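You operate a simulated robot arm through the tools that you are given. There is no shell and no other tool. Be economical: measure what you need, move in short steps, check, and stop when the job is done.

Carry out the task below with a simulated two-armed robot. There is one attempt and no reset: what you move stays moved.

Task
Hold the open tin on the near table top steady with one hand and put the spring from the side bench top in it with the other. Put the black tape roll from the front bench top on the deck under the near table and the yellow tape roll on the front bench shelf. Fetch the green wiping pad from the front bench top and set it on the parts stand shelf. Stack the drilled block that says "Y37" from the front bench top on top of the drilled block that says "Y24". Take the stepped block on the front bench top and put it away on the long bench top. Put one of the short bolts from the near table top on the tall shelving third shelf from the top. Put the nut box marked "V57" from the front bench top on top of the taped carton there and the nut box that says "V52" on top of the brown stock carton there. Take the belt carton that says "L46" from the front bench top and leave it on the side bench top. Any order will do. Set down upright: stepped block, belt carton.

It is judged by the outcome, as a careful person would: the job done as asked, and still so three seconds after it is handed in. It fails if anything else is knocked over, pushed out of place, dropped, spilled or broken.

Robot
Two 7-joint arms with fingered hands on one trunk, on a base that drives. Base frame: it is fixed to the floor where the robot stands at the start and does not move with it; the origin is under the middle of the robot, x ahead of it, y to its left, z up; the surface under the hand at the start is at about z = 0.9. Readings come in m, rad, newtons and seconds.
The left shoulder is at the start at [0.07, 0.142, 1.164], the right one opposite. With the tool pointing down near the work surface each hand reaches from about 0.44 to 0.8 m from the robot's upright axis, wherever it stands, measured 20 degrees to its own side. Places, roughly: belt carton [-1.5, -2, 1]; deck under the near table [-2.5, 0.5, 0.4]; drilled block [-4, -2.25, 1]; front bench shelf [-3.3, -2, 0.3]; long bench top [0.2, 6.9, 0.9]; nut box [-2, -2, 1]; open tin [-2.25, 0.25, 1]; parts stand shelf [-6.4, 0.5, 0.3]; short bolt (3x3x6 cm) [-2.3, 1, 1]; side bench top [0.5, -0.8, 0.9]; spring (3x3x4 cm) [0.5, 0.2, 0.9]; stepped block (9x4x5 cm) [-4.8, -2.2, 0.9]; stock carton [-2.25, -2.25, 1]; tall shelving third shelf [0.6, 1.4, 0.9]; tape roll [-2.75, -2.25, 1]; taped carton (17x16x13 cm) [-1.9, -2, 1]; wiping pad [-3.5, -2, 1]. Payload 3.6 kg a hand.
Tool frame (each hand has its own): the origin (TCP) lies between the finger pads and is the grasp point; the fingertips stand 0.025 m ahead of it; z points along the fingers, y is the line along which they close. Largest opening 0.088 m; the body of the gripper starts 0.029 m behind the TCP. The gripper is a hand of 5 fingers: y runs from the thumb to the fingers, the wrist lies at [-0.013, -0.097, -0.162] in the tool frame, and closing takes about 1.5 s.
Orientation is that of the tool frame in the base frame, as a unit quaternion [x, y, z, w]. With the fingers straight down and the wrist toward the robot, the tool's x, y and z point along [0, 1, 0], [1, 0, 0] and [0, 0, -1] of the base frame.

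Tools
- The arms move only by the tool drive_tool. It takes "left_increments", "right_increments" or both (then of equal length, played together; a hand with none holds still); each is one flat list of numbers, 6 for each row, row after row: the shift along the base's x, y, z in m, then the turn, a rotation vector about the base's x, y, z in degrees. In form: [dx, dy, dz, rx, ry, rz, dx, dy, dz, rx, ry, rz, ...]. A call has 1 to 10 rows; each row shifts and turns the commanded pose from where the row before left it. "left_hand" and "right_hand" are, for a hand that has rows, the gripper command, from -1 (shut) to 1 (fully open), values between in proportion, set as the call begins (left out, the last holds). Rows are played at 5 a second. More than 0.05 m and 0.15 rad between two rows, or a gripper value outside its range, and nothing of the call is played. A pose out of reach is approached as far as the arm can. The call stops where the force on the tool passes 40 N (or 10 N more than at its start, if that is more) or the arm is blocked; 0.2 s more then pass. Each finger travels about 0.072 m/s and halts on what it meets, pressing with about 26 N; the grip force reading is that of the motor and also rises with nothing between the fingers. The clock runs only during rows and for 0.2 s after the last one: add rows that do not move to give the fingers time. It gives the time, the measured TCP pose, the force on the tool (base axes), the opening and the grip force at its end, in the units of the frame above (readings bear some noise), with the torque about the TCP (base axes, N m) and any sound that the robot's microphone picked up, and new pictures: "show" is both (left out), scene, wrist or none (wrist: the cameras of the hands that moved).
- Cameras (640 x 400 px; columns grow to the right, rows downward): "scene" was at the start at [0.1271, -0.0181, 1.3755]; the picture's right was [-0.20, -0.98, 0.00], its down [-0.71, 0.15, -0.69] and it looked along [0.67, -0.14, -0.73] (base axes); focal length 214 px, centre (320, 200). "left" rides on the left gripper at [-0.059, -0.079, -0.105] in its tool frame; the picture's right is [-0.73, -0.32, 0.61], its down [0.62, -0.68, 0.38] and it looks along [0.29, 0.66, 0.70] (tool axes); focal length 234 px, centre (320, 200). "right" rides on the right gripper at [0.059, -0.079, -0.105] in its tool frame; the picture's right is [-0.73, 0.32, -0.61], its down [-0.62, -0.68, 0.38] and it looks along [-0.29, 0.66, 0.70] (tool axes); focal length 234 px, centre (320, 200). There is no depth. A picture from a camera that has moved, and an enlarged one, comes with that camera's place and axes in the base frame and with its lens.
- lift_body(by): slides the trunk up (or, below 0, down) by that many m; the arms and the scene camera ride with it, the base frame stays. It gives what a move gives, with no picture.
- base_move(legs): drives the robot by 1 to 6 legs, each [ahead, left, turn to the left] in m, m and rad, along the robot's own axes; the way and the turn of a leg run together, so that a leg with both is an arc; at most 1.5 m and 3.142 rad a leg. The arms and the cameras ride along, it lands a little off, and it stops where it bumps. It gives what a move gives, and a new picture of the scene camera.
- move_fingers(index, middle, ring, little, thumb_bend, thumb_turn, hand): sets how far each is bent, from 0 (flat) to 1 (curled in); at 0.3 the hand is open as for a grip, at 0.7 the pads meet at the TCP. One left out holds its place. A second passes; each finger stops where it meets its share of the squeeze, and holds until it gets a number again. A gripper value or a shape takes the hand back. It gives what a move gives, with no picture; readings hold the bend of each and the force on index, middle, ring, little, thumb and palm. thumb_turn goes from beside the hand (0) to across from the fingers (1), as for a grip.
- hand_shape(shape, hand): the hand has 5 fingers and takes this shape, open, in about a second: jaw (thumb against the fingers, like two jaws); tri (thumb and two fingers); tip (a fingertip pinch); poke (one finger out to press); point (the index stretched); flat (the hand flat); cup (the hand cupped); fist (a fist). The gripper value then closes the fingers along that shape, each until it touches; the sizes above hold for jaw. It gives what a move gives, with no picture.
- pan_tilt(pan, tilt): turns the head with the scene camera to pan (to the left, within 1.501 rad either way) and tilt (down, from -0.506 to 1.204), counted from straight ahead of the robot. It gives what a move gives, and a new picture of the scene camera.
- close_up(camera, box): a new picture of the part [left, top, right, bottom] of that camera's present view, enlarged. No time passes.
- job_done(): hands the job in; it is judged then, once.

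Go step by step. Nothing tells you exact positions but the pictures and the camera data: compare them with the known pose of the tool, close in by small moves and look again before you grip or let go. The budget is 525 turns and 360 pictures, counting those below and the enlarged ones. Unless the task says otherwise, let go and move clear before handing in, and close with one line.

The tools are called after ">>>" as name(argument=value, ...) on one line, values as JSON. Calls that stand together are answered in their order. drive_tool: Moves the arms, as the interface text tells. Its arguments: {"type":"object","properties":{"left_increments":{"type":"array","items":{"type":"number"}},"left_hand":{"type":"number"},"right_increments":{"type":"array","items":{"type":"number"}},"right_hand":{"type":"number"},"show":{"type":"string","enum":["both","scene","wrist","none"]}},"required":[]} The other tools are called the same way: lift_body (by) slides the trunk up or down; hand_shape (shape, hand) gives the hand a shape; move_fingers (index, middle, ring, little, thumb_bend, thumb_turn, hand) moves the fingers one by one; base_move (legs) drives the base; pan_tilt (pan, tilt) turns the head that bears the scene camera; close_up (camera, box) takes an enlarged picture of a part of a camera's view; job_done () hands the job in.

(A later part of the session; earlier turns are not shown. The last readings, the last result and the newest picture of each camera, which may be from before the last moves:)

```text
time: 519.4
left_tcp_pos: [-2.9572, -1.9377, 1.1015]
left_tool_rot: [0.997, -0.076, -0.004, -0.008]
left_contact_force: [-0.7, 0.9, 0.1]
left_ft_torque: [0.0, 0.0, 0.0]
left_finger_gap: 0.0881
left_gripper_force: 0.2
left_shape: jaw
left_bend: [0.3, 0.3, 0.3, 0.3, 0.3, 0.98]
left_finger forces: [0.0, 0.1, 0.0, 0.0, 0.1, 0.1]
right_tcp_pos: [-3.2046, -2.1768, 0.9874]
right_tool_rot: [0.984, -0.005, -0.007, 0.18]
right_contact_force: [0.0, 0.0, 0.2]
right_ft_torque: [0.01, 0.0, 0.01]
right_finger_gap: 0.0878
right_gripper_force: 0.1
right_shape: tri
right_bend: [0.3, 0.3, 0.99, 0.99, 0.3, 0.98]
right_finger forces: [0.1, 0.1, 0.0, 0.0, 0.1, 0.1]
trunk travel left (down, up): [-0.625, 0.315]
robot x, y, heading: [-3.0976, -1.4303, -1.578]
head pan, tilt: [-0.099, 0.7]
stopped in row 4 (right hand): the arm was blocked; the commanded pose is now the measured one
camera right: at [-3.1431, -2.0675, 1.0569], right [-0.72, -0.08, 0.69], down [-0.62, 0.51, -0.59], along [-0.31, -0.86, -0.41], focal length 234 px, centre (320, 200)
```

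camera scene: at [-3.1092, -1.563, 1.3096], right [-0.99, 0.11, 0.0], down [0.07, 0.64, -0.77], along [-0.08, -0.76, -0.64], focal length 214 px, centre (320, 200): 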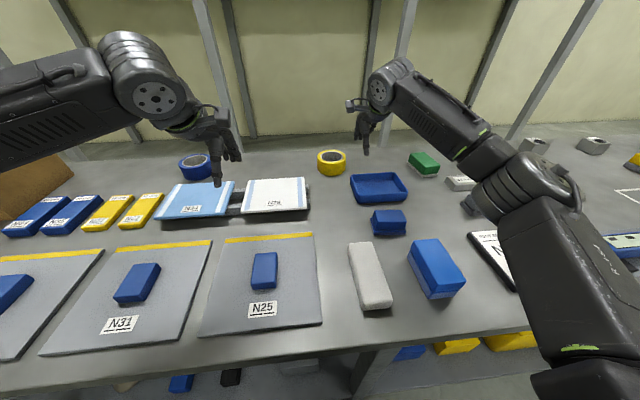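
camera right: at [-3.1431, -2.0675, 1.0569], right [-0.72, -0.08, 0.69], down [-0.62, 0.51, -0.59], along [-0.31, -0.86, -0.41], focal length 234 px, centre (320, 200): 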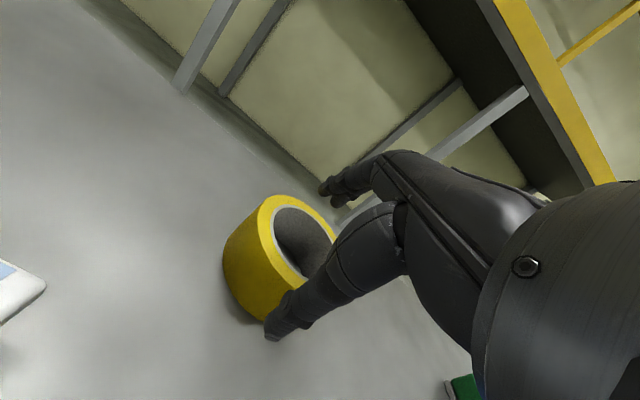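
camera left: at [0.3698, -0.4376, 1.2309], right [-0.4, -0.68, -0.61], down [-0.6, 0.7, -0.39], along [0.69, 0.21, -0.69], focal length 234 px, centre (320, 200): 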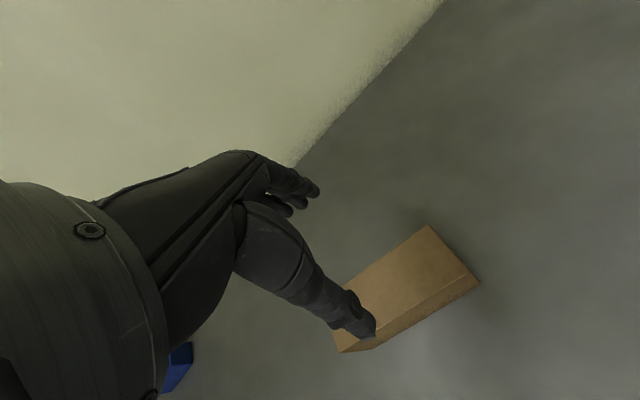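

The arm is blocked: the elbow is probably on the bench or an object. I'll lift and raise the trunk, then look.

>>> drive_tool(right_increments=[0, 0, 0.03, 0, 0, 0, 0, 0, 0.03, 0, 0, 0], show="scene")

>>> lift_body(by=0.13)

```text
time: 520.0
left_tcp_pos: [-2.9612, -1.9596, 1.0845]
left_tool_rot: [0.997, -0.074, -0.001, -0.019]
left_contact_force: [0.0, -0.9, -0.8]
left_ft_torque: [0.05, -0.01, 0.01]
left_finger_gap: 0.088
left_gripper_force: 0.0
left_shape: jaw
left_bend: [0.3, 0.3, 0.3, 0.3, 0.3, 0.98]
left_finger forces: [0.0, 0.1, 0.0, 0.0, 0.0, 0.0]
right_tcp_pos: [-3.2055, -2.194, 1.0117]
right_tool_rot: [0.987, -0.003, -0.004, 0.16]
right_contact_force: [0.2, -0.1, -0.4]
right_ft_torque: [0.04, -0.03, -0.04]
right_finger_gap: 0.0879
right_gripper_force: 0.0
right_shape: tri
right_bend: [0.3, 0.3, 0.99, 0.99, 0.3, 0.98]
right_finger forces: [0.0, 0.0, 0.1, 0.0, 0.1, 0.0]
trunk travel left (down, up): [-0.625, 0.315]
robot x, y, heading: [-3.0972, -1.4282, -1.581]
head pan, tilt: [-0.099, 0.7]
camera scene: at [-3.1079, -1.5727, 1.3051], right [-0.99, 0.11, 0.0], down [0.07, 0.65, -0.76], along [-0.08, -0.76, -0.65], focal length 214 px, centre (320, 200)
```

scene: 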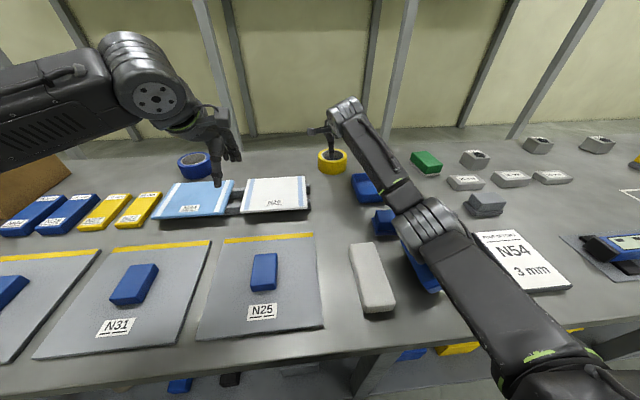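

```text
time: 521.5
left_tcp_pos: [-2.9621, -1.9531, 1.2225]
left_tool_rot: [0.997, -0.076, 0.0, -0.017]
left_contact_force: [-0.1, 0.1, 0.6]
left_ft_torque: [-0.04, 0.0, 0.02]
left_finger_gap: 0.0879
left_gripper_force: 0.0
left_shape: jaw
left_bend: [0.3, 0.3, 0.3, 0.3, 0.3, 0.98]
left_finger forces: [0.0, 0.1, 0.1, 0.1, 0.1, 0.0]
right_tcp_pos: [-3.209, -2.1888, 1.1519]
right_tool_rot: [0.986, -0.004, -0.003, 0.166]
right_contact_force: [0.1, 0.7, -0.2]
right_ft_torque: [0.04, -0.02, -0.01]
right_finger_gap: 0.0878
right_gripper_force: 0.0
right_shape: tri
right_bend: [0.3, 0.3, 0.99, 0.99, 0.3, 0.98]
right_finger forces: [0.0, 0.0, 0.0, 0.1, 0.0, 0.1]
trunk travel left (down, up): [-0.755, 0.185]
robot x, y, heading: [-3.0985, -1.4295, -1.58]
head pan, tilt: [-0.099, 0.7]
```

Objects look undisturbed. From the higher trunk I'll lower the hand again onto the near wall, watching for contact.

>>> drive_tool(right_increments=[0.003, 0.003, -0.04, 0, 0, 0, 0, 0.003, -0.04, 0, 0, 0, 0, 0.003, -0.04, 0, 0, 0, 0, 0, -0.04, 0, 0, 0, 0, 0, -0.03, 0, 0, 0, 0, 0, -0.015, 0, 0, 0], show="wrist")

```text
time: 522.9
left_tcp_pos: [-2.964, -1.9529, 1.222]
left_tool_rot: [0.997, -0.076, -0.001, -0.016]
left_contact_force: [0.0, 0.5, -0.1]
left_ft_torque: [-0.02, -0.01, -0.03]
left_finger_gap: 0.0881
left_gripper_force: 0.1
left_shape: jaw
left_bend: [0.3, 0.3, 0.3, 0.3, 0.3, 0.98]
left_finger forces: [0.0, 0.0, 0.0, 0.0, 0.0, 0.1]
right_tcp_pos: [-3.2062, -2.1805, 0.946]
right_tool_rot: [0.986, -0.005, -0.004, 0.166]
right_contact_force: [0.3, -0.3, -0.2]
right_ft_torque: [0.01, -0.05, 0.02]
right_finger_gap: 0.0878
right_gripper_force: 0.0
right_shape: tri
right_bend: [0.3, 0.3, 0.99, 0.99, 0.3, 0.98]
right_finger forces: [0.0, 0.0, 0.0, 0.0, 0.0, 0.0]
trunk travel left (down, up): [-0.755, 0.185]
robot x, y, heading: [-3.098, -1.4263, -1.579]
head pan, tilt: [-0.099, 0.7]
camera right: at [-3.1456, -2.0722, 1.0188], right [-0.72, -0.1, 0.68], down [-0.62, 0.52, -0.58], along [-0.3, -0.85, -0.44], focal length 234 px, centre (320, 200)
```

right: 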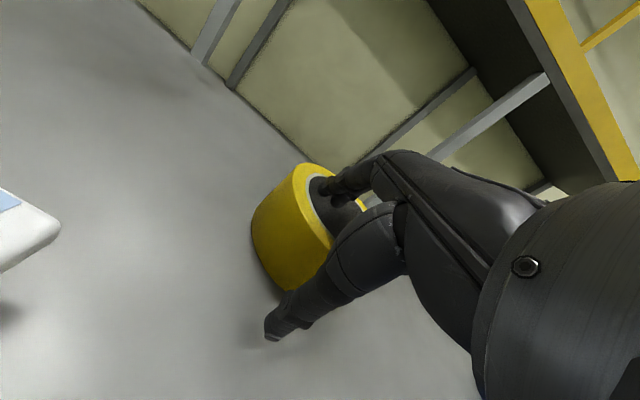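

Index and middle are over the hole, with the thumb outside. I'll lower 5 mm and close.

>>> drive_tool(right_increments=[0, -0.003, -0.006, 0, 0, 0, 0, 0, 0, 0, 0, 0, 0, 0, 0, 0, 0, 0, 0, 0, 0, 0, 0, 0, 0, 0, 0, 0, 0, 0, 0, 0, 0, 0, 0, 0, 0, 0, 0, 0, 0, 0], right_hand=-1, show="wrist")

```text
time: 524.5
left_tcp_pos: [-2.9636, -1.9533, 1.2218]
left_tool_rot: [0.997, -0.076, -0.001, -0.016]
left_contact_force: [-0.6, -0.2, -0.2]
left_ft_torque: [0.03, 0.01, 0.02]
left_finger_gap: 0.0875
left_gripper_force: 0.0
left_shape: jaw
left_bend: [0.3, 0.3, 0.3, 0.3, 0.3, 0.98]
left_finger forces: [0.0, 0.1, 0.0, 0.0, 0.0, 0.0]
right_tcp_pos: [-3.2064, -2.1819, 0.9405]
right_tool_rot: [0.986, -0.004, -0.004, 0.166]
right_contact_force: [-0.8, -0.6, -0.1]
right_ft_torque: [0.06, -0.01, -0.05]
right_finger_gap: 0.008
right_gripper_force: 25.9
right_shape: tri
right_bend: [0.7, 0.7, 1.0, 1.0, 0.74, 1.0]
right_finger forces: [10.0, 11.6, 0.0, 0.0, 22.0, 0.1]
trunk travel left (down, up): [-0.755, 0.185]
robot x, y, heading: [-3.1025, -1.4247, -1.577]
head pan, tilt: [-0.099, 0.7]
camera right: at [-3.1459, -2.0749, 1.0133], right [-0.72, -0.1, 0.68], down [-0.62, 0.52, -0.58], along [-0.3, -0.85, -0.44], focal length 234 px, centre (320, 200)
```

right: 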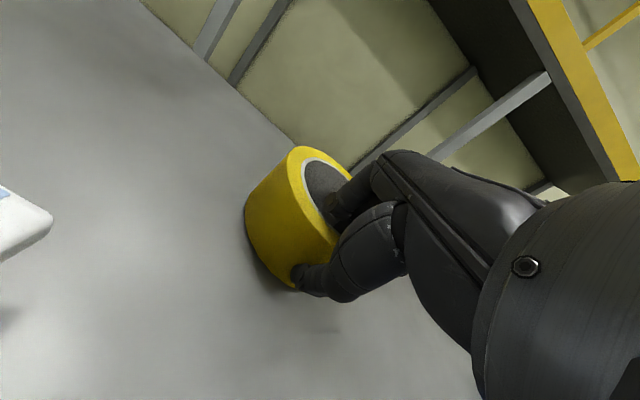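

That's a good grip. I'll lift slowly.

>>> drive_tool(right_increments=[0, 0, 0.01, 0, 0, 0, 0, 0, 0.015, 0, 0, 0, 0, 0, 0.02, 0, 0, 0, 0, 0.01, 0.02, 0, 0, 0, 0, 0.02, 0.02, 0, 0, 0, 0, 0.03, 0.01, 0, 0, 0, 0, 0.03, 0, 0, 0, 0], show="wrist")

```text
time: 526.1
left_tcp_pos: [-2.9638, -1.9533, 1.2213]
left_tool_rot: [0.997, -0.076, 0.0, -0.016]
left_contact_force: [0.3, -0.1, 1.1]
left_ft_torque: [-0.01, 0.01, 0.02]
left_finger_gap: 0.088
left_gripper_force: 0.0
left_shape: jaw
left_bend: [0.3, 0.3, 0.3, 0.3, 0.3, 0.98]
left_finger forces: [0.0, 0.2, 0.0, 0.0, 0.0, 0.0]
right_tcp_pos: [-3.2075, -2.0913, 1.0378]
right_tool_rot: [0.986, -0.004, -0.004, 0.166]
right_contact_force: [-0.6, 0.4, -2.2]
right_ft_torque: [0.05, -0.04, 0.05]
right_finger_gap: 0.0079
right_gripper_force: 26.0
right_shape: tri
right_bend: [0.7, 0.7, 1.0, 1.0, 0.74, 1.0]
right_finger forces: [10.0, 11.9, 0.0, 0.0, 22.0, 0.0]
trunk travel left (down, up): [-0.755, 0.185]
robot x, y, heading: [-3.0987, -1.4284, -1.576]
head pan, tilt: [-0.099, 0.7]
camera right: at [-3.1455, -1.9838, 1.1096], right [-0.72, -0.1, 0.68], down [-0.62, 0.52, -0.58], along [-0.3, -0.85, -0.44], focal length 234 px, centre (320, 200)
```

right: 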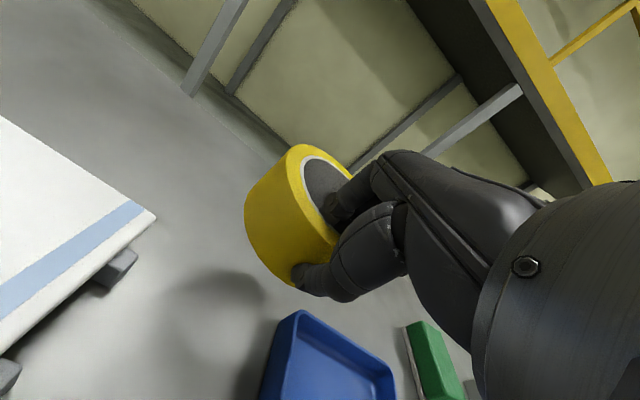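

The yellow tape is held. The left part of the bench's shelf is empty, so I'll take it there: back out, slide left, then lower the trunk away from the bench.

>>> base_move(legs=[[-0.55, 0, 0.01], [0, 1.38, 0]])

>>> lift_body(by=-0.4)

>>> lift_body(by=-0.22)

>>> pan_tilt(pan=0, tilt=0.4)

```text
time: 535.8
left_tcp_pos: [-1.5567, -1.405, 1.2209]
left_tool_rot: [0.997, -0.069, -0.001, -0.018]
left_contact_force: [-0.2, -0.1, -0.3]
left_ft_torque: [0.0, -0.01, 0.02]
left_finger_gap: 0.088
left_gripper_force: 0.1
left_shape: jaw
left_bend: [0.3, 0.3, 0.3, 0.3, 0.3, 0.98]
left_finger forces: [0.0, 0.1, 0.0, 0.0, 0.0, 0.0]
right_tcp_pos: [-1.7975, -1.5463, 1.0376]
right_tool_rot: [0.986, 0.002, -0.002, 0.166]
right_contact_force: [0.1, -0.4, -1.0]
right_ft_torque: [0.07, -0.02, -0.01]
right_finger_gap: 0.0077
right_gripper_force: 26.2
right_shape: tri
right_bend: [0.7, 0.7, 1.0, 1.0, 0.74, 1.0]
right_finger forces: [10.0, 11.9, 0.1, 0.1, 22.1, 0.0]
trunk travel left (down, up): [-0.755, 0.185]
robot x, y, heading: [-1.6994, -0.8805, -1.564]
head pan, tilt: [-0.099, 0.7]
camera scene: at [-1.7083, -1.0189, 1.4394], right [-1.0, 0.09, 0.0], down [0.06, 0.64, -0.76], along [-0.07, -0.76, -0.64], focal length 214 px, centre (320, 200)
```

scene: 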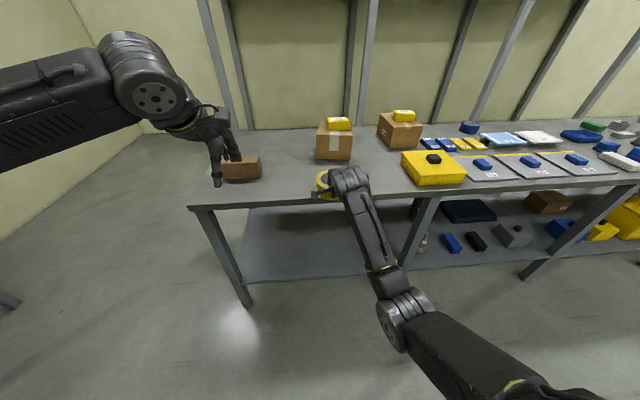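

```text
time: 539.7
left_tcp_pos: [-1.5569, -1.4053, 0.8222]
left_tool_rot: [0.997, -0.069, -0.001, -0.016]
left_contact_force: [-0.5, 0.6, -0.6]
left_ft_torque: [0.01, -0.01, 0.03]
left_finger_gap: 0.0879
left_gripper_force: 0.1
left_shape: jaw
left_bend: [0.3, 0.3, 0.3, 0.3, 0.3, 0.98]
left_finger forces: [0.1, 0.0, 0.1, 0.1, 0.1, 0.0]
right_tcp_pos: [-1.7979, -1.5475, 0.6368]
right_tool_rot: [0.986, 0.002, -0.002, 0.165]
right_contact_force: [-0.3, 0.5, -2.2]
right_ft_torque: [0.07, 0.02, -0.02]
right_finger_gap: 0.0075
right_gripper_force: 26.6
right_shape: tri
right_bend: [0.7, 0.7, 1.0, 1.0, 0.74, 1.0]
right_finger forces: [10.1, 12.0, 0.0, 0.1, 22.1, 0.0]
trunk travel left (down, up): [-0.355, 0.585]
robot x, y, heading: [-1.6961, -0.8842, -1.564]
head pan, tilt: [-0.099, 0.7]
```

```text
time: 542.0
left_tcp_pos: [-1.5563, -1.4053, 0.6034]
left_tool_rot: [0.997, -0.07, 0.0, -0.017]
left_contact_force: [0.6, 0.2, 0.5]
left_ft_torque: [-0.02, 0.0, -0.03]
left_finger_gap: 0.0879
left_gripper_force: 0.1
left_shape: jaw
left_bend: [0.3, 0.3, 0.3, 0.3, 0.3, 0.98]
left_finger forces: [0.0, 0.1, 0.0, 0.0, 0.0, 0.1]
right_tcp_pos: [-1.7966, -1.5472, 0.4165]
right_tool_rot: [0.986, 0.002, -0.002, 0.166]
right_contact_force: [-0.1, -0.1, -1.3]
right_ft_torque: [0.09, 0.01, 0.02]
right_finger_gap: 0.0078
right_gripper_force: 26.3
right_shape: tri
right_bend: [0.7, 0.7, 1.0, 1.0, 0.74, 1.0]
right_finger forces: [10.1, 12.0, 0.0, 0.1, 22.0, 0.0]
trunk travel left (down, up): [-0.135, 0.805]
robot x, y, heading: [-1.6984, -0.8785, -1.568]
head pan, tilt: [-0.099, 0.7]
```

```text
time: 542.8
left_tcp_pos: [-1.5557, -1.4045, 0.6028]
left_tool_rot: [0.997, -0.069, 0.0, -0.017]
left_contact_force: [0.5, 0.6, 0.8]
left_ft_torque: [0.02, 0.03, -0.01]
left_finger_gap: 0.088
left_gripper_force: 0.1
left_shape: jaw
left_bend: [0.3, 0.3, 0.3, 0.3, 0.3, 0.98]
left_finger forces: [0.0, 0.0, 0.1, 0.0, 0.1, 0.0]
right_tcp_pos: [-1.7967, -1.548, 0.4165]
right_tool_rot: [0.986, 0.003, -0.002, 0.166]
right_contact_force: [-0.1, -0.4, -1.9]
right_ft_torque: [0.04, -0.02, 0.01]
right_finger_gap: 0.0078
right_gripper_force: 26.4
right_shape: tri
right_bend: [0.7, 0.7, 1.0, 1.0, 0.74, 1.0]
right_finger forces: [10.0, 12.0, 0.0, 0.0, 22.1, 0.1]
trunk travel left (down, up): [-0.135, 0.805]
robot x, y, heading: [-1.6987, -0.8844, -1.563]
head pan, tilt: [0.0, 0.4]
camera scene: at [-1.6996, -1.0267, 0.8462], right [-1.0, 0.0, 0.0], down [0.0, 0.39, -0.92], along [0.0, -0.92, -0.39], focal length 214 px, centre (320, 200)
```

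scene: 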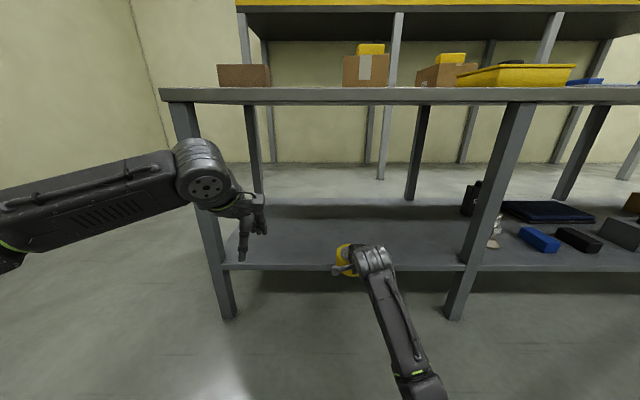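

The shelf here is empty at z ≈ 0.29. I'll drive in and lower the tape onto it.

>>> base_move(legs=[[0.31, 0, 0]])

>>> drive_tool(right_increments=[0, 0, -0.03, 0, 0, 0, 0, 0, -0.025, 0, 0, 0, 0, 0, -0.015, 0, 0, 0, 0, 0, -0.008, 0, 0, 0], show="wrist")

```text
time: 544.9
left_tcp_pos: [-1.5556, -1.7173, 0.6015]
left_tool_rot: [0.997, -0.069, 0.0, -0.017]
left_contact_force: [-1.1, 0.2, -0.5]
left_ft_torque: [0.0, -0.02, -0.01]
left_finger_gap: 0.088
left_gripper_force: 0.0
left_shape: jaw
left_bend: [0.3, 0.3, 0.3, 0.3, 0.3, 0.98]
left_finger forces: [0.0, 0.0, 0.0, 0.0, 0.0, 0.1]
right_tcp_pos: [-1.7969, -1.8602, 0.4159]
right_tool_rot: [0.986, 0.002, -0.003, 0.165]
right_contact_force: [-0.5, -0.3, -1.6]
right_ft_torque: [0.05, 0.0, -0.04]
right_finger_gap: 0.0076
right_gripper_force: 25.9
right_shape: tri
right_bend: [0.7, 0.7, 1.0, 1.0, 0.74, 1.0]
right_finger forces: [10.0, 12.1, 0.0, 0.0, 22.1, 0.0]
trunk travel left (down, up): [-0.135, 0.805]
robot x, y, heading: [-1.6973, -1.1915, -1.566]
head pan, tilt: [0.0, 0.4]
camera scene: at [-1.6987, -1.3389, 0.8463], right [-1.0, 0.0, 0.0], down [0.0, 0.39, -0.92], along [0.0, -0.92, -0.39], focal length 214 px, centre (320, 200)
```

scene: 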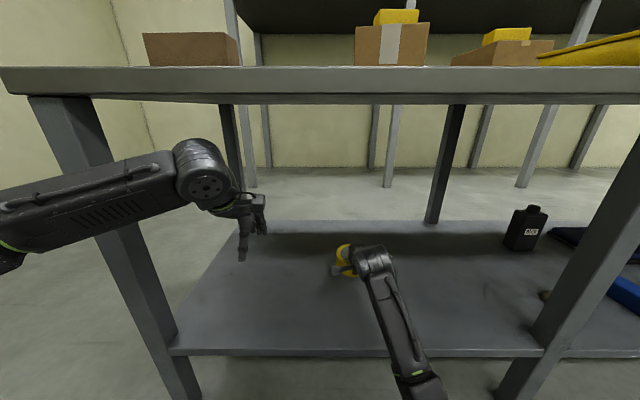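

```text
time: 545.9
left_tcp_pos: [-1.5562, -1.7158, 0.6026]
left_tool_rot: [0.997, -0.07, -0.001, -0.017]
left_contact_force: [-0.1, -0.1, -0.1]
left_ft_torque: [-0.02, 0.01, -0.03]
left_finger_gap: 0.0882
left_gripper_force: 0.0
left_shape: jaw
left_bend: [0.3, 0.3, 0.3, 0.3, 0.3, 0.98]
left_finger forces: [0.1, 0.0, 0.1, 0.0, 0.1, 0.1]
right_tcp_pos: [-1.7977, -1.8599, 0.3404]
right_tool_rot: [0.986, 0.001, -0.002, 0.168]
right_contact_force: [0.0, 0.0, 5.6]
right_ft_torque: [0.1, 0.03, -0.04]
right_finger_gap: 0.0079
right_gripper_force: 25.6
right_shape: tri
right_bend: [0.7, 0.7, 1.0, 1.0, 0.75, 1.0]
right_finger forces: [11.2, 13.2, 0.0, 0.0, 24.0, 0.1]
trunk travel left (down, up): [-0.135, 0.805]
robot x, y, heading: [-1.6958, -1.1913, -1.569]
head pan, tilt: [0.0, 0.4]
camera right: at [-1.7376, -1.7511, 0.4122], right [-0.72, -0.11, 0.68], down [-0.63, 0.52, -0.58], along [-0.29, -0.85, -0.44], focal length 234 px, centre (320, 200)
```

right: 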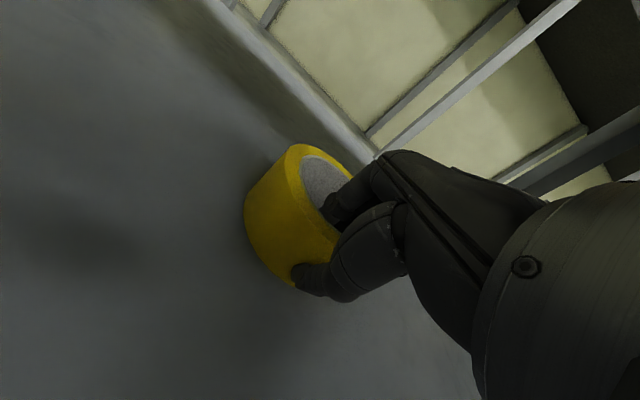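

Contact with the shelf (z ≈ 0.30). I'll release, lift, and back straight out.

>>> drive_tool(right_increments=[0, 0, 0, 0, 0, 0, 0, 0, 0, 0, 0, 0, 0, 0, 0, 0, 0, 0, 0, 0, 0, 0, 0, 0, 0, 0, 0, 0, 0, 0, 0, 0, 0.02, 0, 0, 0, 0, 0, 0.03, 0, 0, 0, 0, 0, 0.03, 0, 0, 0], right_hand=1, show="wrist")

>>> base_move(legs=[[-0.35, 0, 0]])

>>> lift_body(by=0.4)

>>> lift_body(by=0.25)

```text
time: 547.7
left_tcp_pos: [-1.5561, -1.7174, 0.602]
left_tool_rot: [0.997, -0.069, -0.001, -0.017]
left_contact_force: [-0.4, 0.4, -0.4]
left_ft_torque: [0.0, -0.02, -0.02]
left_finger_gap: 0.0879
left_gripper_force: 0.1
left_shape: jaw
left_bend: [0.3, 0.3, 0.3, 0.3, 0.3, 0.98]
left_finger forces: [0.0, 0.0, 0.0, 0.0, 0.0, 0.0]
right_tcp_pos: [-1.7967, -1.8594, 0.4187]
right_tool_rot: [0.986, 0.002, -0.002, 0.165]
right_contact_force: [-1.1, -0.4, -0.3]
right_ft_torque: [0.01, -0.04, -0.02]
right_finger_gap: 0.0874
right_gripper_force: 0.0
right_shape: tri
right_bend: [0.3, 0.3, 0.99, 0.99, 0.3, 0.98]
right_finger forces: [0.1, 0.0, 0.0, 0.1, 0.0, 0.0]
trunk travel left (down, up): [-0.135, 0.805]
robot x, y, heading: [-1.7016, -1.1943, -1.565]
head pan, tilt: [0.0, 0.4]
camera right: at [-1.7372, -1.751, 0.4912], right [-0.72, -0.11, 0.68], down [-0.63, 0.52, -0.58], along [-0.29, -0.85, -0.44], focal length 234 px, centre (320, 200)
```

right: 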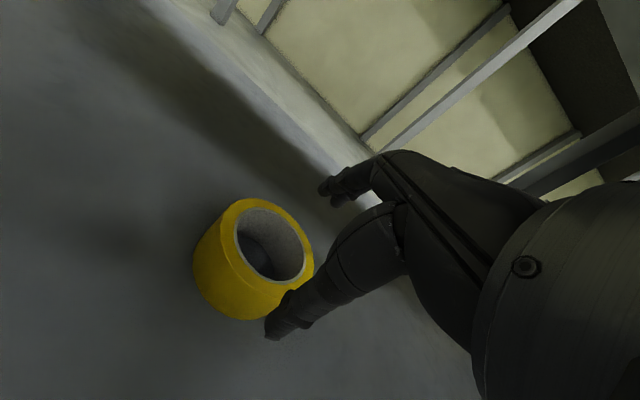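

```text
time: 550.0
left_tcp_pos: [-1.5595, -1.3623, 0.6027]
left_tool_rot: [0.997, -0.074, -0.001, -0.017]
left_contact_force: [0.0, 0.1, 0.0]
left_ft_torque: [-0.04, -0.03, 0.01]
left_finger_gap: 0.0881
left_gripper_force: 0.0
left_shape: jaw
left_bend: [0.3, 0.3, 0.3, 0.3, 0.3, 0.98]
left_finger forces: [0.0, 0.1, 0.0, 0.0, 0.1, 0.0]
right_tcp_pos: [-1.8005, -1.5033, 0.4189]
right_tool_rot: [0.986, -0.001, -0.003, 0.166]
right_contact_force: [0.3, -0.4, 0.2]
right_ft_torque: [0.01, -0.04, 0.0]
right_finger_gap: 0.0876
right_gripper_force: 0.0
right_shape: tri
right_bend: [0.3, 0.3, 0.99, 0.99, 0.3, 0.98]
right_finger forces: [0.0, 0.0, 0.1, 0.0, 0.0, 0.0]
trunk travel left (down, up): [-0.135, 0.805]
robot x, y, heading: [-1.7011, -0.8367, -1.574]
head pan, tilt: [0.0, 0.4]
camera scene: at [-1.6995, -0.9832, 0.8463], right [-1.0, 0.0, 0.0], down [0.0, 0.39, -0.92], along [0.0, -0.92, -0.39], focal length 214 px, centre (320, 200)
```

scene: 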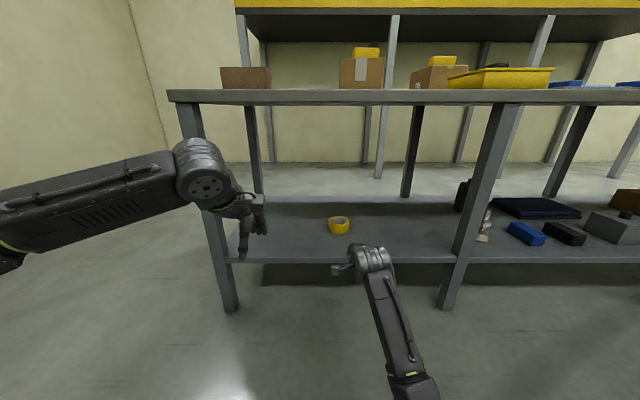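

```text
time: 553.8
left_tcp_pos: [-1.5588, -1.3628, 1.0021]
left_tool_rot: [0.997, -0.073, -0.001, -0.016]
left_contact_force: [0.0, -0.4, -0.1]
left_ft_torque: [-0.03, 0.0, -0.02]
left_finger_gap: 0.0879
left_gripper_force: 0.1
left_shape: jaw
left_bend: [0.3, 0.3, 0.3, 0.3, 0.3, 0.98]
left_finger forces: [0.0, 0.0, 0.1, 0.0, 0.0, 0.0]
right_tcp_pos: [-1.8005, -1.5039, 0.8191]
right_tool_rot: [0.986, -0.002, -0.003, 0.166]
right_contact_force: [-0.3, 0.3, -0.5]
right_ft_torque: [0.03, 0.01, 0.02]
right_finger_gap: 0.0876
right_gripper_force: 0.1
right_shape: tri
right_bend: [0.3, 0.3, 0.99, 0.99, 0.3, 0.98]
right_finger forces: [0.0, 0.0, 0.0, 0.0, 0.0, 0.1]
trunk travel left (down, up): [-0.535, 0.405]
robot x, y, heading: [-1.6915, -0.8353, -1.579]
head pan, tilt: [0.0, 0.4]
```

```text
time: 556.4
left_tcp_pos: [-1.5598, -1.3644, 1.2526]
left_tool_rot: [0.997, -0.074, -0.001, -0.017]
left_contact_force: [0.2, -0.1, -0.2]
left_ft_torque: [-0.01, 0.01, 0.0]
left_finger_gap: 0.0881
left_gripper_force: 0.1
left_shape: jaw
left_bend: [0.3, 0.3, 0.3, 0.3, 0.3, 0.98]
left_finger forces: [0.0, 0.1, 0.0, 0.0, 0.1, 0.1]
right_tcp_pos: [-1.8007, -1.5035, 1.0682]
right_tool_rot: [0.986, -0.001, -0.003, 0.166]
right_contact_force: [0.6, 0.7, 0.7]
right_ft_torque: [0.02, 0.0, 0.0]
right_finger_gap: 0.0876
right_gripper_force: 0.1
right_shape: tri
right_bend: [0.3, 0.3, 0.99, 0.99, 0.3, 0.98]
right_finger forces: [0.0, 0.0, 0.1, 0.1, 0.0, 0.1]
trunk travel left (down, up): [-0.785, 0.155]
robot x, y, heading: [-1.6977, -0.8393, -1.573]
head pan, tilt: [0.0, 0.4]
```

The yellow tape is on the shelf. Next I'll straighten the right hand and move along to the green pad and the drilled blocks.

>>> hand_shape(hand="right", shape="jaw")

>>> drive_tool(right_increments=[0, 0, 0, 6.4, 0, 0, 0, 0, 0, 6.4, 0, 0, 0, 0, 0.01, 6.4, 0, 0, 0, 0.01, 0.02, 0, 0, 0], left_increments=[0, -0.01, -0.03, 0, 0, 4, 0, -0.01, -0.03, 2, 0, 4, 0, -0.01, -0.03, 0, 0, 0, 0, -0.01, -0.03, 0, 0, 0], show="none")

>>> base_move(legs=[[0, -1.5, 0], [0, -0.5, 0], [0.2, 0, 0]])

>>> pan_tilt(pan=0, tilt=0.6)

>>> close_up(camera="scene", box=[230, 110, 500, 250])

```text
time: 557.3
left_tcp_pos: [-1.5593, -1.3623, 1.2518]
left_tool_rot: [0.997, -0.073, 0.0, -0.017]
left_contact_force: [-0.4, 0.3, -1.3]
left_ft_torque: [0.0, -0.03, 0.04]
left_finger_gap: 0.0882
left_gripper_force: 0.0
left_shape: jaw
left_bend: [0.3, 0.3, 0.3, 0.3, 0.3, 0.98]
left_finger forces: [0.0, 0.1, 0.1, 0.0, 0.0, 0.1]
right_tcp_pos: [-1.8022, -1.5027, 1.0682]
right_tool_rot: [0.986, -0.002, -0.003, 0.166]
right_contact_force: [-0.6, 0.6, -0.4]
right_ft_torque: [0.03, -0.02, 0.0]
right_finger_gap: 0.0877
right_gripper_force: 0.1
right_shape: jaw
right_bend: [0.3, 0.3, 0.3, 0.3, 0.3, 0.98]
right_finger forces: [0.0, 0.0, 0.0, 0.1, 0.1, 0.0]
trunk travel left (down, up): [-0.785, 0.155]
robot x, y, heading: [-1.7011, -0.839, -1.574]
head pan, tilt: [0.0, 0.4]
```

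```text
time: 558.3
left_tcp_pos: [-1.5588, -1.4039, 1.1318]
left_tool_rot: [0.999, -0.004, -0.002, -0.034]
left_contact_force: [-0.7, -0.2, 0.4]
left_ft_torque: [0.0, 0.0, -0.01]
left_finger_gap: 0.0881
left_gripper_force: 0.1
left_shape: jaw
left_bend: [0.3, 0.3, 0.3, 0.3, 0.3, 0.98]
left_finger forces: [0.0, 0.0, 0.0, 0.1, 0.1, 0.0]
right_tcp_pos: [-1.7994, -1.5331, 1.0758]
right_tool_rot: [1.0, -0.001, -0.004, -0.002]
right_contact_force: [0.2, -0.7, 0.2]
right_ft_torque: [-0.03, 0.02, 0.02]
right_finger_gap: 0.0876
right_gripper_force: 0.1
right_shape: jaw
right_bend: [0.3, 0.3, 0.3, 0.3, 0.3, 0.98]
right_finger forces: [0.0, 0.0, 0.1, 0.1, 0.0, 0.1]
right hand out of reach, approached as far as the arm can: row 3, 4
trunk travel left (down, up): [-0.785, 0.155]
robot x, y, heading: [-1.6986, -0.8381, -1.576]
head pan, tilt: [0.0, 0.4]
```

```text
time: 569.5
left_tcp_pos: [-3.5443, -1.6479, 1.1335]
left_tool_rot: [0.999, 0.017, -0.003, -0.033]
left_contact_force: [0.2, 0.0, -0.3]
left_ft_torque: [0.0, 0.02, 0.01]
left_finger_gap: 0.088
left_gripper_force: 0.0
left_shape: jaw
left_bend: [0.3, 0.3, 0.3, 0.3, 0.3, 0.98]
left_finger forces: [0.0, 0.1, 0.1, 0.1, 0.0, 0.0]
right_tcp_pos: [-3.7814, -1.7878, 1.0757]
right_tool_rot: [1.0, 0.019, -0.004, 0.0]
right_contact_force: [0.1, 0.3, 0.9]
right_ft_torque: [0.0, 0.03, 0.0]
right_finger_gap: 0.0878
right_gripper_force: 0.2
right_shape: jaw
right_bend: [0.3, 0.3, 0.3, 0.3, 0.3, 0.98]
right_finger forces: [0.0, 0.1, 0.0, 0.0, 0.0, 0.0]
trunk travel left (down, up): [-0.785, 0.155]
robot x, y, heading: [-3.7069, -1.0901, -1.532]
head pan, tilt: [0.0, 0.4]
camera scene: at [-3.7022, -1.2334, 1.4965], right [-1.0, -0.04, 0.0], down [-0.01, 0.39, -0.92], along [0.04, -0.92, -0.39], focal length 214 px, centre (320, 200)
```

scene: 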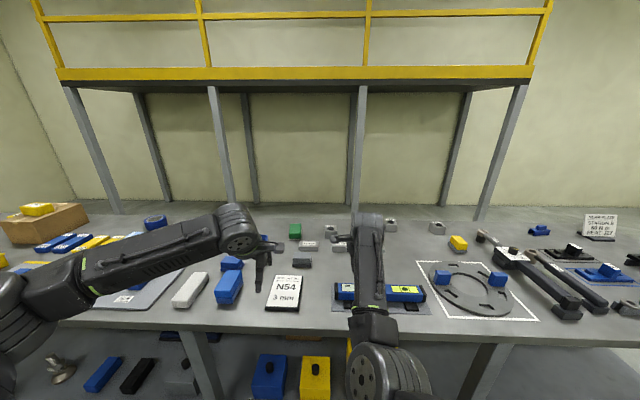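

```text
time: 570.3
left_tcp_pos: [-3.5437, -1.6499, 1.132]
left_tool_rot: [0.999, 0.018, -0.003, -0.035]
left_contact_force: [0.3, 0.6, -0.9]
left_ft_torque: [0.01, -0.01, 0.01]
left_finger_gap: 0.0879
left_gripper_force: 0.1
left_shape: jaw
left_bend: [0.3, 0.3, 0.3, 0.3, 0.3, 0.98]
left_finger forces: [0.0, 0.0, 0.0, 0.0, 0.1, 0.0]
right_tcp_pos: [-3.7804, -1.7894, 1.0753]
right_tool_rot: [1.0, 0.019, -0.004, -0.002]
right_contact_force: [0.6, -0.5, 0.2]
right_ft_torque: [-0.01, -0.02, -0.05]
right_finger_gap: 0.0876
right_gripper_force: 0.1
right_shape: jaw
right_bend: [0.3, 0.3, 0.3, 0.3, 0.3, 0.98]
right_finger forces: [0.1, 0.0, 0.0, 0.1, 0.0, 0.0]
trunk travel left (down, up): [-0.785, 0.155]
robot x, y, heading: [-3.7091, -1.0913, -1.531]
head pan, tilt: [0.0, 0.6]
camera scene: at [-3.7022, -1.2321, 1.478], right [-1.0, -0.04, 0.0], down [-0.02, 0.56, -0.82], along [0.03, -0.82, -0.57], focal length 214 px, centre (320, 200)
```

scene: 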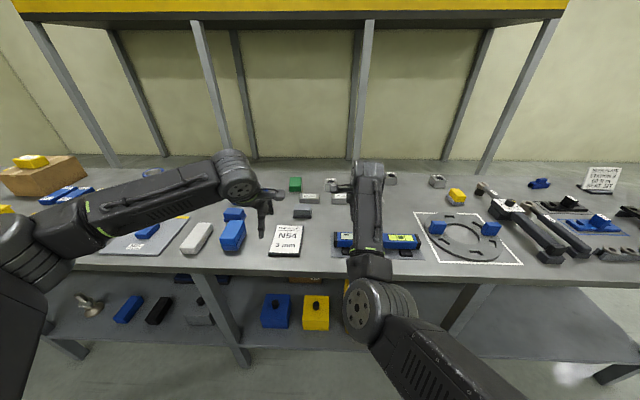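

```text
2.37 times, centred on (365, 180) of scene
camera zoom: at [-3.7022, -1.2321, 1.478], right [-1.0, -0.04, 0.0], down [-0.02, 0.56, -0.82], along [0.03, -0.82, -0.57], focal length 508 px, centre (213, 247)
```

zoom: 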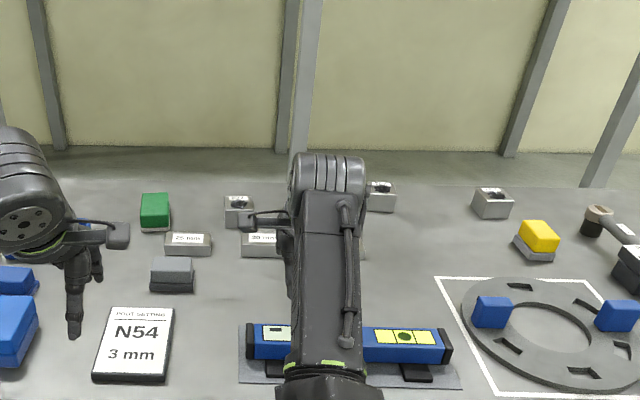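

I see the green pad and several drilled blocks. First I'll test whether the right arm can retract.

>>> drive_tool(right_increments=[0, 0.03, 0, 0, 0, 0, 0, 0.03, 0, 0, 0, 0, 0, 0.03, 0, 0, 0, 0], show="none")

```text
time: 571.1
left_tcp_pos: [-3.5441, -1.6486, 1.1331]
left_tool_rot: [0.999, 0.017, -0.003, -0.033]
left_contact_force: [0.2, -0.4, 0.8]
left_ft_torque: [-0.01, 0.02, 0.0]
left_finger_gap: 0.0879
left_gripper_force: 0.1
left_shape: jaw
left_bend: [0.3, 0.3, 0.3, 0.3, 0.3, 0.98]
left_finger forces: [0.1, 0.0, 0.0, 0.0, 0.0, 0.1]
right_tcp_pos: [-3.785, -1.7758, 1.0529]
right_tool_rot: [1.0, 0.014, -0.007, 0.003]
right_contact_force: [-0.3, 0.1, -0.3]
right_ft_torque: [-0.05, -0.03, -0.05]
right_finger_gap: 0.0877
right_gripper_force: 0.1
right_shape: jaw
right_bend: [0.3, 0.3, 0.3, 0.3, 0.3, 0.98]
right_finger forces: [0.0, 0.0, 0.0, 0.0, 0.0, 0.1]
right hand out of reach, approached as far as the arm can: row 1, 2, 3
trunk travel left (down, up): [-0.785, 0.155]
robot x, y, heading: [-3.7086, -1.0884, -1.535]
head pan, tilt: [0.0, 0.6]
```

The limit comes from the hand being too high relative to the shoulder. I'll raise the trunk and lower the hands to compensate; that should free the arm.

>>> lift_body(by=0.14)

>>> drive_tool(right_increments=[0, 0, -0.03, 0, 0, 0, 0, 0, -0.03, 0, 0, 0, 0, 0.02, -0.03, 0, 0, 0, 0, 0.03, -0.03, 0, 0, 0, 0, 0.03, 0, 0, 0, 0], left_increments=[0, 0, -0.03, 0, 0, 0, 0, 0, -0.03, 2, 0, 0, 0, 0, -0.03, 1.5, 0, 0, 0, 0, -0.03, 0, 0, 0, 0, 0, 0, 0, 0, 0], show="none")

```text
time: 572.8
left_tcp_pos: [-3.5442, -1.6485, 1.2734]
left_tool_rot: [0.999, 0.017, -0.003, -0.034]
left_contact_force: [-0.7, 0.2, -0.5]
left_ft_torque: [0.02, 0.02, 0.0]
left_finger_gap: 0.0882
left_gripper_force: 0.1
left_shape: jaw
left_bend: [0.3, 0.3, 0.3, 0.3, 0.3, 0.98]
left_finger forces: [0.1, 0.0, 0.0, 0.1, 0.0, 0.0]
right_tcp_pos: [-3.7857, -1.7743, 1.1864]
right_tool_rot: [1.0, 0.013, -0.008, 0.0]
right_contact_force: [1.0, -0.2, -0.5]
right_ft_torque: [0.0, -0.01, 0.05]
right_finger_gap: 0.088
right_gripper_force: 0.1
right_shape: jaw
right_bend: [0.3, 0.3, 0.3, 0.3, 0.3, 0.98]
right_finger forces: [0.1, 0.1, 0.1, 0.0, 0.0, 0.0]
trunk travel left (down, up): [-0.925, 0.015]
robot x, y, heading: [-3.705, -1.0909, -1.53]
head pan, tilt: [0.0, 0.6]
```

```text
time: 574.1
left_tcp_pos: [-3.5452, -1.6497, 1.1537]
left_tool_rot: [0.998, 0.017, -0.003, -0.064]
left_contact_force: [0.2, -0.7, 0.6]
left_ft_torque: [0.0, -0.01, 0.02]
left_finger_gap: 0.0878
left_gripper_force: 0.0
left_shape: jaw
left_bend: [0.3, 0.3, 0.3, 0.3, 0.3, 0.98]
left_finger forces: [0.0, 0.1, 0.0, 0.0, 0.1, 0.0]
right_tcp_pos: [-3.8404, -1.7124, 1.078]
right_tool_rot: [0.998, -0.009, -0.052, 0.016]
right_contact_force: [0.7, -0.7, 0.2]
right_ft_torque: [-0.01, -0.02, 0.01]
right_finger_gap: 0.0876
right_gripper_force: 0.1
right_shape: jaw
right_bend: [0.3, 0.3, 0.3, 0.3, 0.3, 0.98]
right_finger forces: [0.0, 0.1, 0.0, 0.1, 0.0, 0.0]
trunk travel left (down, up): [-0.925, 0.015]
robot x, y, heading: [-3.7076, -1.0905, -1.531]
head pan, tilt: [0.0, 0.6]
stopped in row 5 (right hand): the arm was blocked; the commanded pose is now the measured one
```

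I'll look at the arms now.

>>> drive_tool(right_increments=[0, 0, 0.01, 0, 0, 0, 0, 0, 0.0, 0, 0, 0], left_increments=[0, 0, 0, -4, 0, 0, 0, 0, 0, -3.5, 0, -2], show="scene")

```text
time: 574.8
left_tcp_pos: [-3.5449, -1.6483, 1.1532]
left_tool_rot: [1.0, -0.001, -0.004, 0.001]
left_contact_force: [-1.1, -0.1, -0.1]
left_ft_torque: [-0.02, 0.01, -0.02]
left_finger_gap: 0.0882
left_gripper_force: 0.1
left_shape: jaw
left_bend: [0.3, 0.3, 0.3, 0.3, 0.3, 0.98]
left_finger forces: [0.0, 0.0, 0.1, 0.0, 0.0, 0.0]
right_tcp_pos: [-3.8379, -1.7122, 1.0869]
right_tool_rot: [0.999, -0.009, -0.05, 0.014]
right_contact_force: [0.1, -0.3, 0.3]
right_ft_torque: [-0.02, 0.03, 0.02]
right_finger_gap: 0.0876
right_gripper_force: 0.1
right_shape: jaw
right_bend: [0.3, 0.3, 0.3, 0.3, 0.3, 0.98]
right_finger forces: [0.0, 0.1, 0.1, 0.0, 0.0, 0.0]
trunk travel left (down, up): [-0.925, 0.015]
robot x, y, heading: [-3.7056, -1.0869, -1.532]
head pan, tilt: [0.0, 0.6]
camera scene: at [-3.7017, -1.2306, 1.6181], right [-1.0, -0.04, 0.0], down [-0.02, 0.56, -0.83], along [0.03, -0.82, -0.56], focal length 214 px, centre (320, 200)
```

scene: 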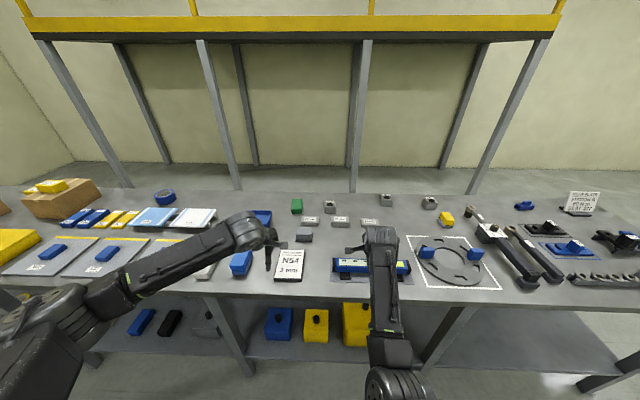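

The right elbow is low now, which is good. I'll level the right hand's slight roll and read the block labels.

>>> drive_tool(right_increments=[0.01, -0.01, 0, 0, -5.7, 0], show="none")

>>> close_up(camera="scene", box=[280, 185, 450, 250])

```text
time: 575.1
left_tcp_pos: [-3.5461, -1.6489, 1.1523]
left_tool_rot: [1.0, 0.001, -0.004, 0.001]
left_contact_force: [0.8, 0.2, 1.1]
left_ft_torque: [0.02, 0.0, -0.02]
left_finger_gap: 0.0877
left_gripper_force: 0.0
left_shape: jaw
left_bend: [0.3, 0.3, 0.3, 0.3, 0.3, 0.98]
left_finger forces: [0.0, 0.0, 0.0, 0.1, 0.0, 0.0]
right_tcp_pos: [-3.8239, -1.7234, 1.0858]
right_tool_rot: [1.0, -0.008, 0.003, 0.014]
right_contact_force: [0.2, -0.6, 0.3]
right_ft_torque: [-0.01, 0.0, -0.01]
right_finger_gap: 0.0878
right_gripper_force: 0.2
right_shape: jaw
right_bend: [0.3, 0.3, 0.3, 0.3, 0.3, 0.98]
right_finger forces: [0.1, 0.0, 0.0, 0.0, 0.0, 0.0]
trunk travel left (down, up): [-0.925, 0.015]
robot x, y, heading: [-3.7081, -1.0925, -1.534]
head pan, tilt: [0.0, 0.6]
```

```text
3.76 times, centred on (365, 218) of scene
camera zoom: at [-3.7023, -1.2314, 1.618], right [-1.0, -0.04, 0.0], down [-0.02, 0.56, -0.82], along [0.03, -0.82, -0.57], focal length 807 px, centre (151, 134)
```

zoom: 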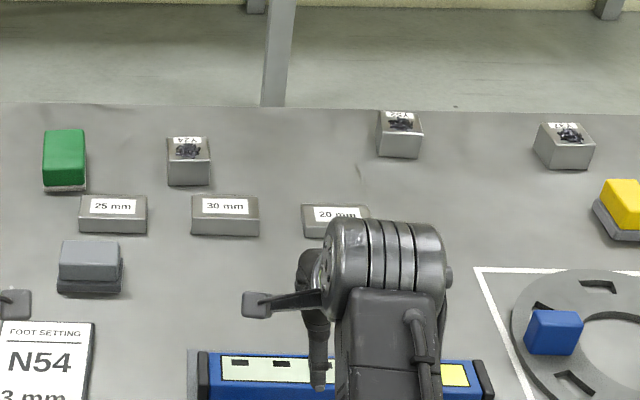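

I'll zoom in on the labels to tell Y24 and Y37 apart.

>>> close_up(camera="scene", box=[375, 190, 445, 215])

>>> close_up(camera="scene", box=[318, 195, 344, 213])

```text
9.14 times, centred on (410, 202) of scene
camera zoom: at [-3.7023, -1.2314, 1.618], right [-1.0, -0.04, 0.0], down [-0.02, 0.56, -0.82], along [0.03, -0.82, -0.57], focal length 1961 px, centre (-503, 177)
```

zoom: 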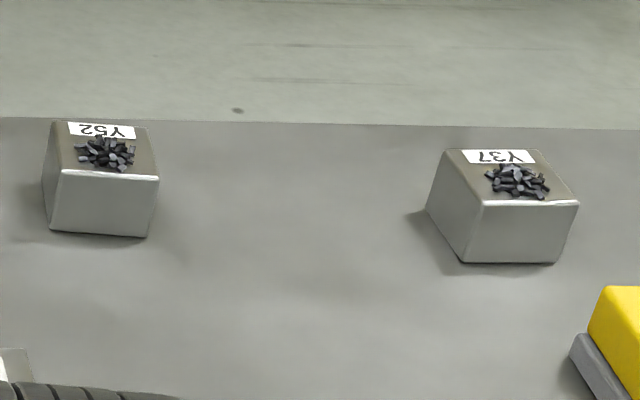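

```text
16.00 times, centred on (331, 204) of scene
camera zoom: at [-3.7023, -1.2314, 1.618], right [-1.0, -0.04, 0.0], down [-0.02, 0.56, -0.82], along [0.03, -0.82, -0.57], focal length 3432 px, centre (144, 136)
```

zoom: 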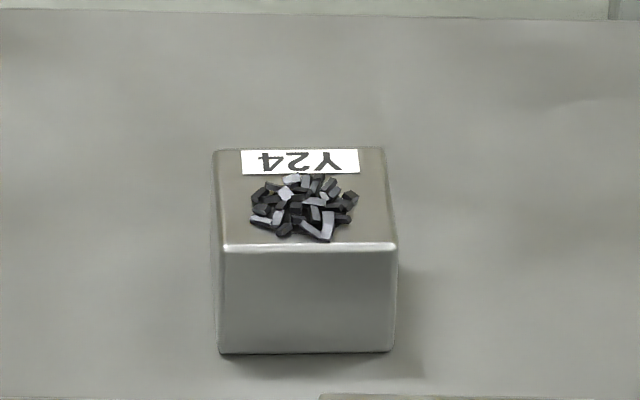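

Left is Y24 and right is Y37. I'll move in so that the left hand can take the green pad.

>>> base_move(legs=[[0, 0, -0.038], [0.32, 0, 0]])

>>> drive_tool(left_increments=[0, -0.03, -0.02, 0, 0, 0, 0, -0.03, -0.02, 0, 0, 0, 0, -0.03, -0.02, 0, 0, 0, 0, -0.03, -0.02, 0, 0, 0], show="wrist")

```text
time: 577.7
left_tcp_pos: [-3.571, -1.972, 1.1542]
left_tool_rot: [1.0, -0.021, -0.004, 0.003]
left_contact_force: [-0.3, 0.2, 0.1]
left_ft_torque: [-0.01, 0.0, -0.01]
left_finger_gap: 0.0879
left_gripper_force: 0.1
left_shape: jaw
left_bend: [0.3, 0.3, 0.3, 0.3, 0.3, 0.98]
left_finger forces: [0.0, 0.1, 0.1, 0.0, 0.0, 0.0]
right_tcp_pos: [-3.8529, -2.033, 1.0887]
right_tool_rot: [0.999, -0.03, 0.001, 0.015]
right_contact_force: [1.2, -0.2, -0.2]
right_ft_torque: [-0.05, 0.01, -0.02]
right_finger_gap: 0.0876
right_gripper_force: 0.1
right_shape: jaw
right_bend: [0.3, 0.3, 0.3, 0.3, 0.3, 0.98]
right_finger forces: [0.1, 0.1, 0.0, 0.1, 0.1, 0.0]
trunk travel left (down, up): [-0.925, 0.015]
robot x, y, heading: [-3.7074, -1.4086, -1.576]
head pan, tilt: [0.0, 0.6]
camera scene: at [-3.7089, -1.5473, 1.6184], right [-1.0, 0.0, 0.0], down [0.0, 0.56, -0.83], along [0.0, -0.83, -0.56], focal length 214 px, centre (320, 200)
```

scene: 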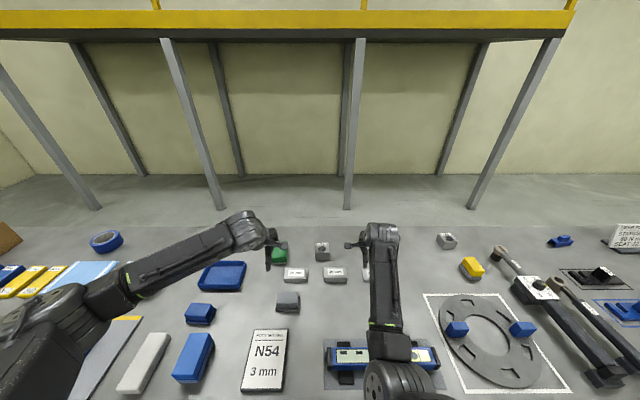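

```text
time: 578.7
left_tcp_pos: [-3.5715, -2.0961, 1.0739]
left_tool_rot: [1.0, -0.021, -0.002, 0.001]
left_contact_force: [0.2, -0.5, -0.2]
left_ft_torque: [0.01, 0.0, -0.01]
left_finger_gap: 0.0881
left_gripper_force: 0.1
left_shape: jaw
left_bend: [0.3, 0.3, 0.3, 0.3, 0.3, 0.98]
left_finger forces: [0.0, 0.0, 0.1, 0.1, 0.0, 0.0]
right_tcp_pos: [-3.8539, -2.0363, 1.0859]
right_tool_rot: [0.999, -0.031, 0.002, 0.014]
right_contact_force: [-0.7, -0.5, -0.7]
right_ft_torque: [0.0, -0.03, 0.0]
right_finger_gap: 0.088
right_gripper_force: 0.0
right_shape: jaw
right_bend: [0.3, 0.3, 0.3, 0.3, 0.3, 0.98]
right_finger forces: [0.0, 0.0, 0.0, 0.0, 0.0, 0.1]
trunk travel left (down, up): [-0.925, 0.015]
robot x, y, heading: [-3.7065, -1.4115, -1.576]
head pan, tilt: [0.0, 0.6]
camera left: at [-3.6266, -2.0146, 1.1774], right [-0.71, 0.35, -0.6], down [0.65, 0.65, -0.39], along [0.26, -0.67, -0.7], focal length 234 px, centre (320, 200)
```

left: 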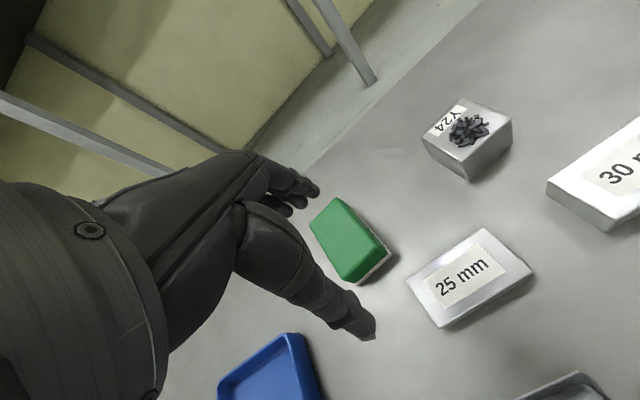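

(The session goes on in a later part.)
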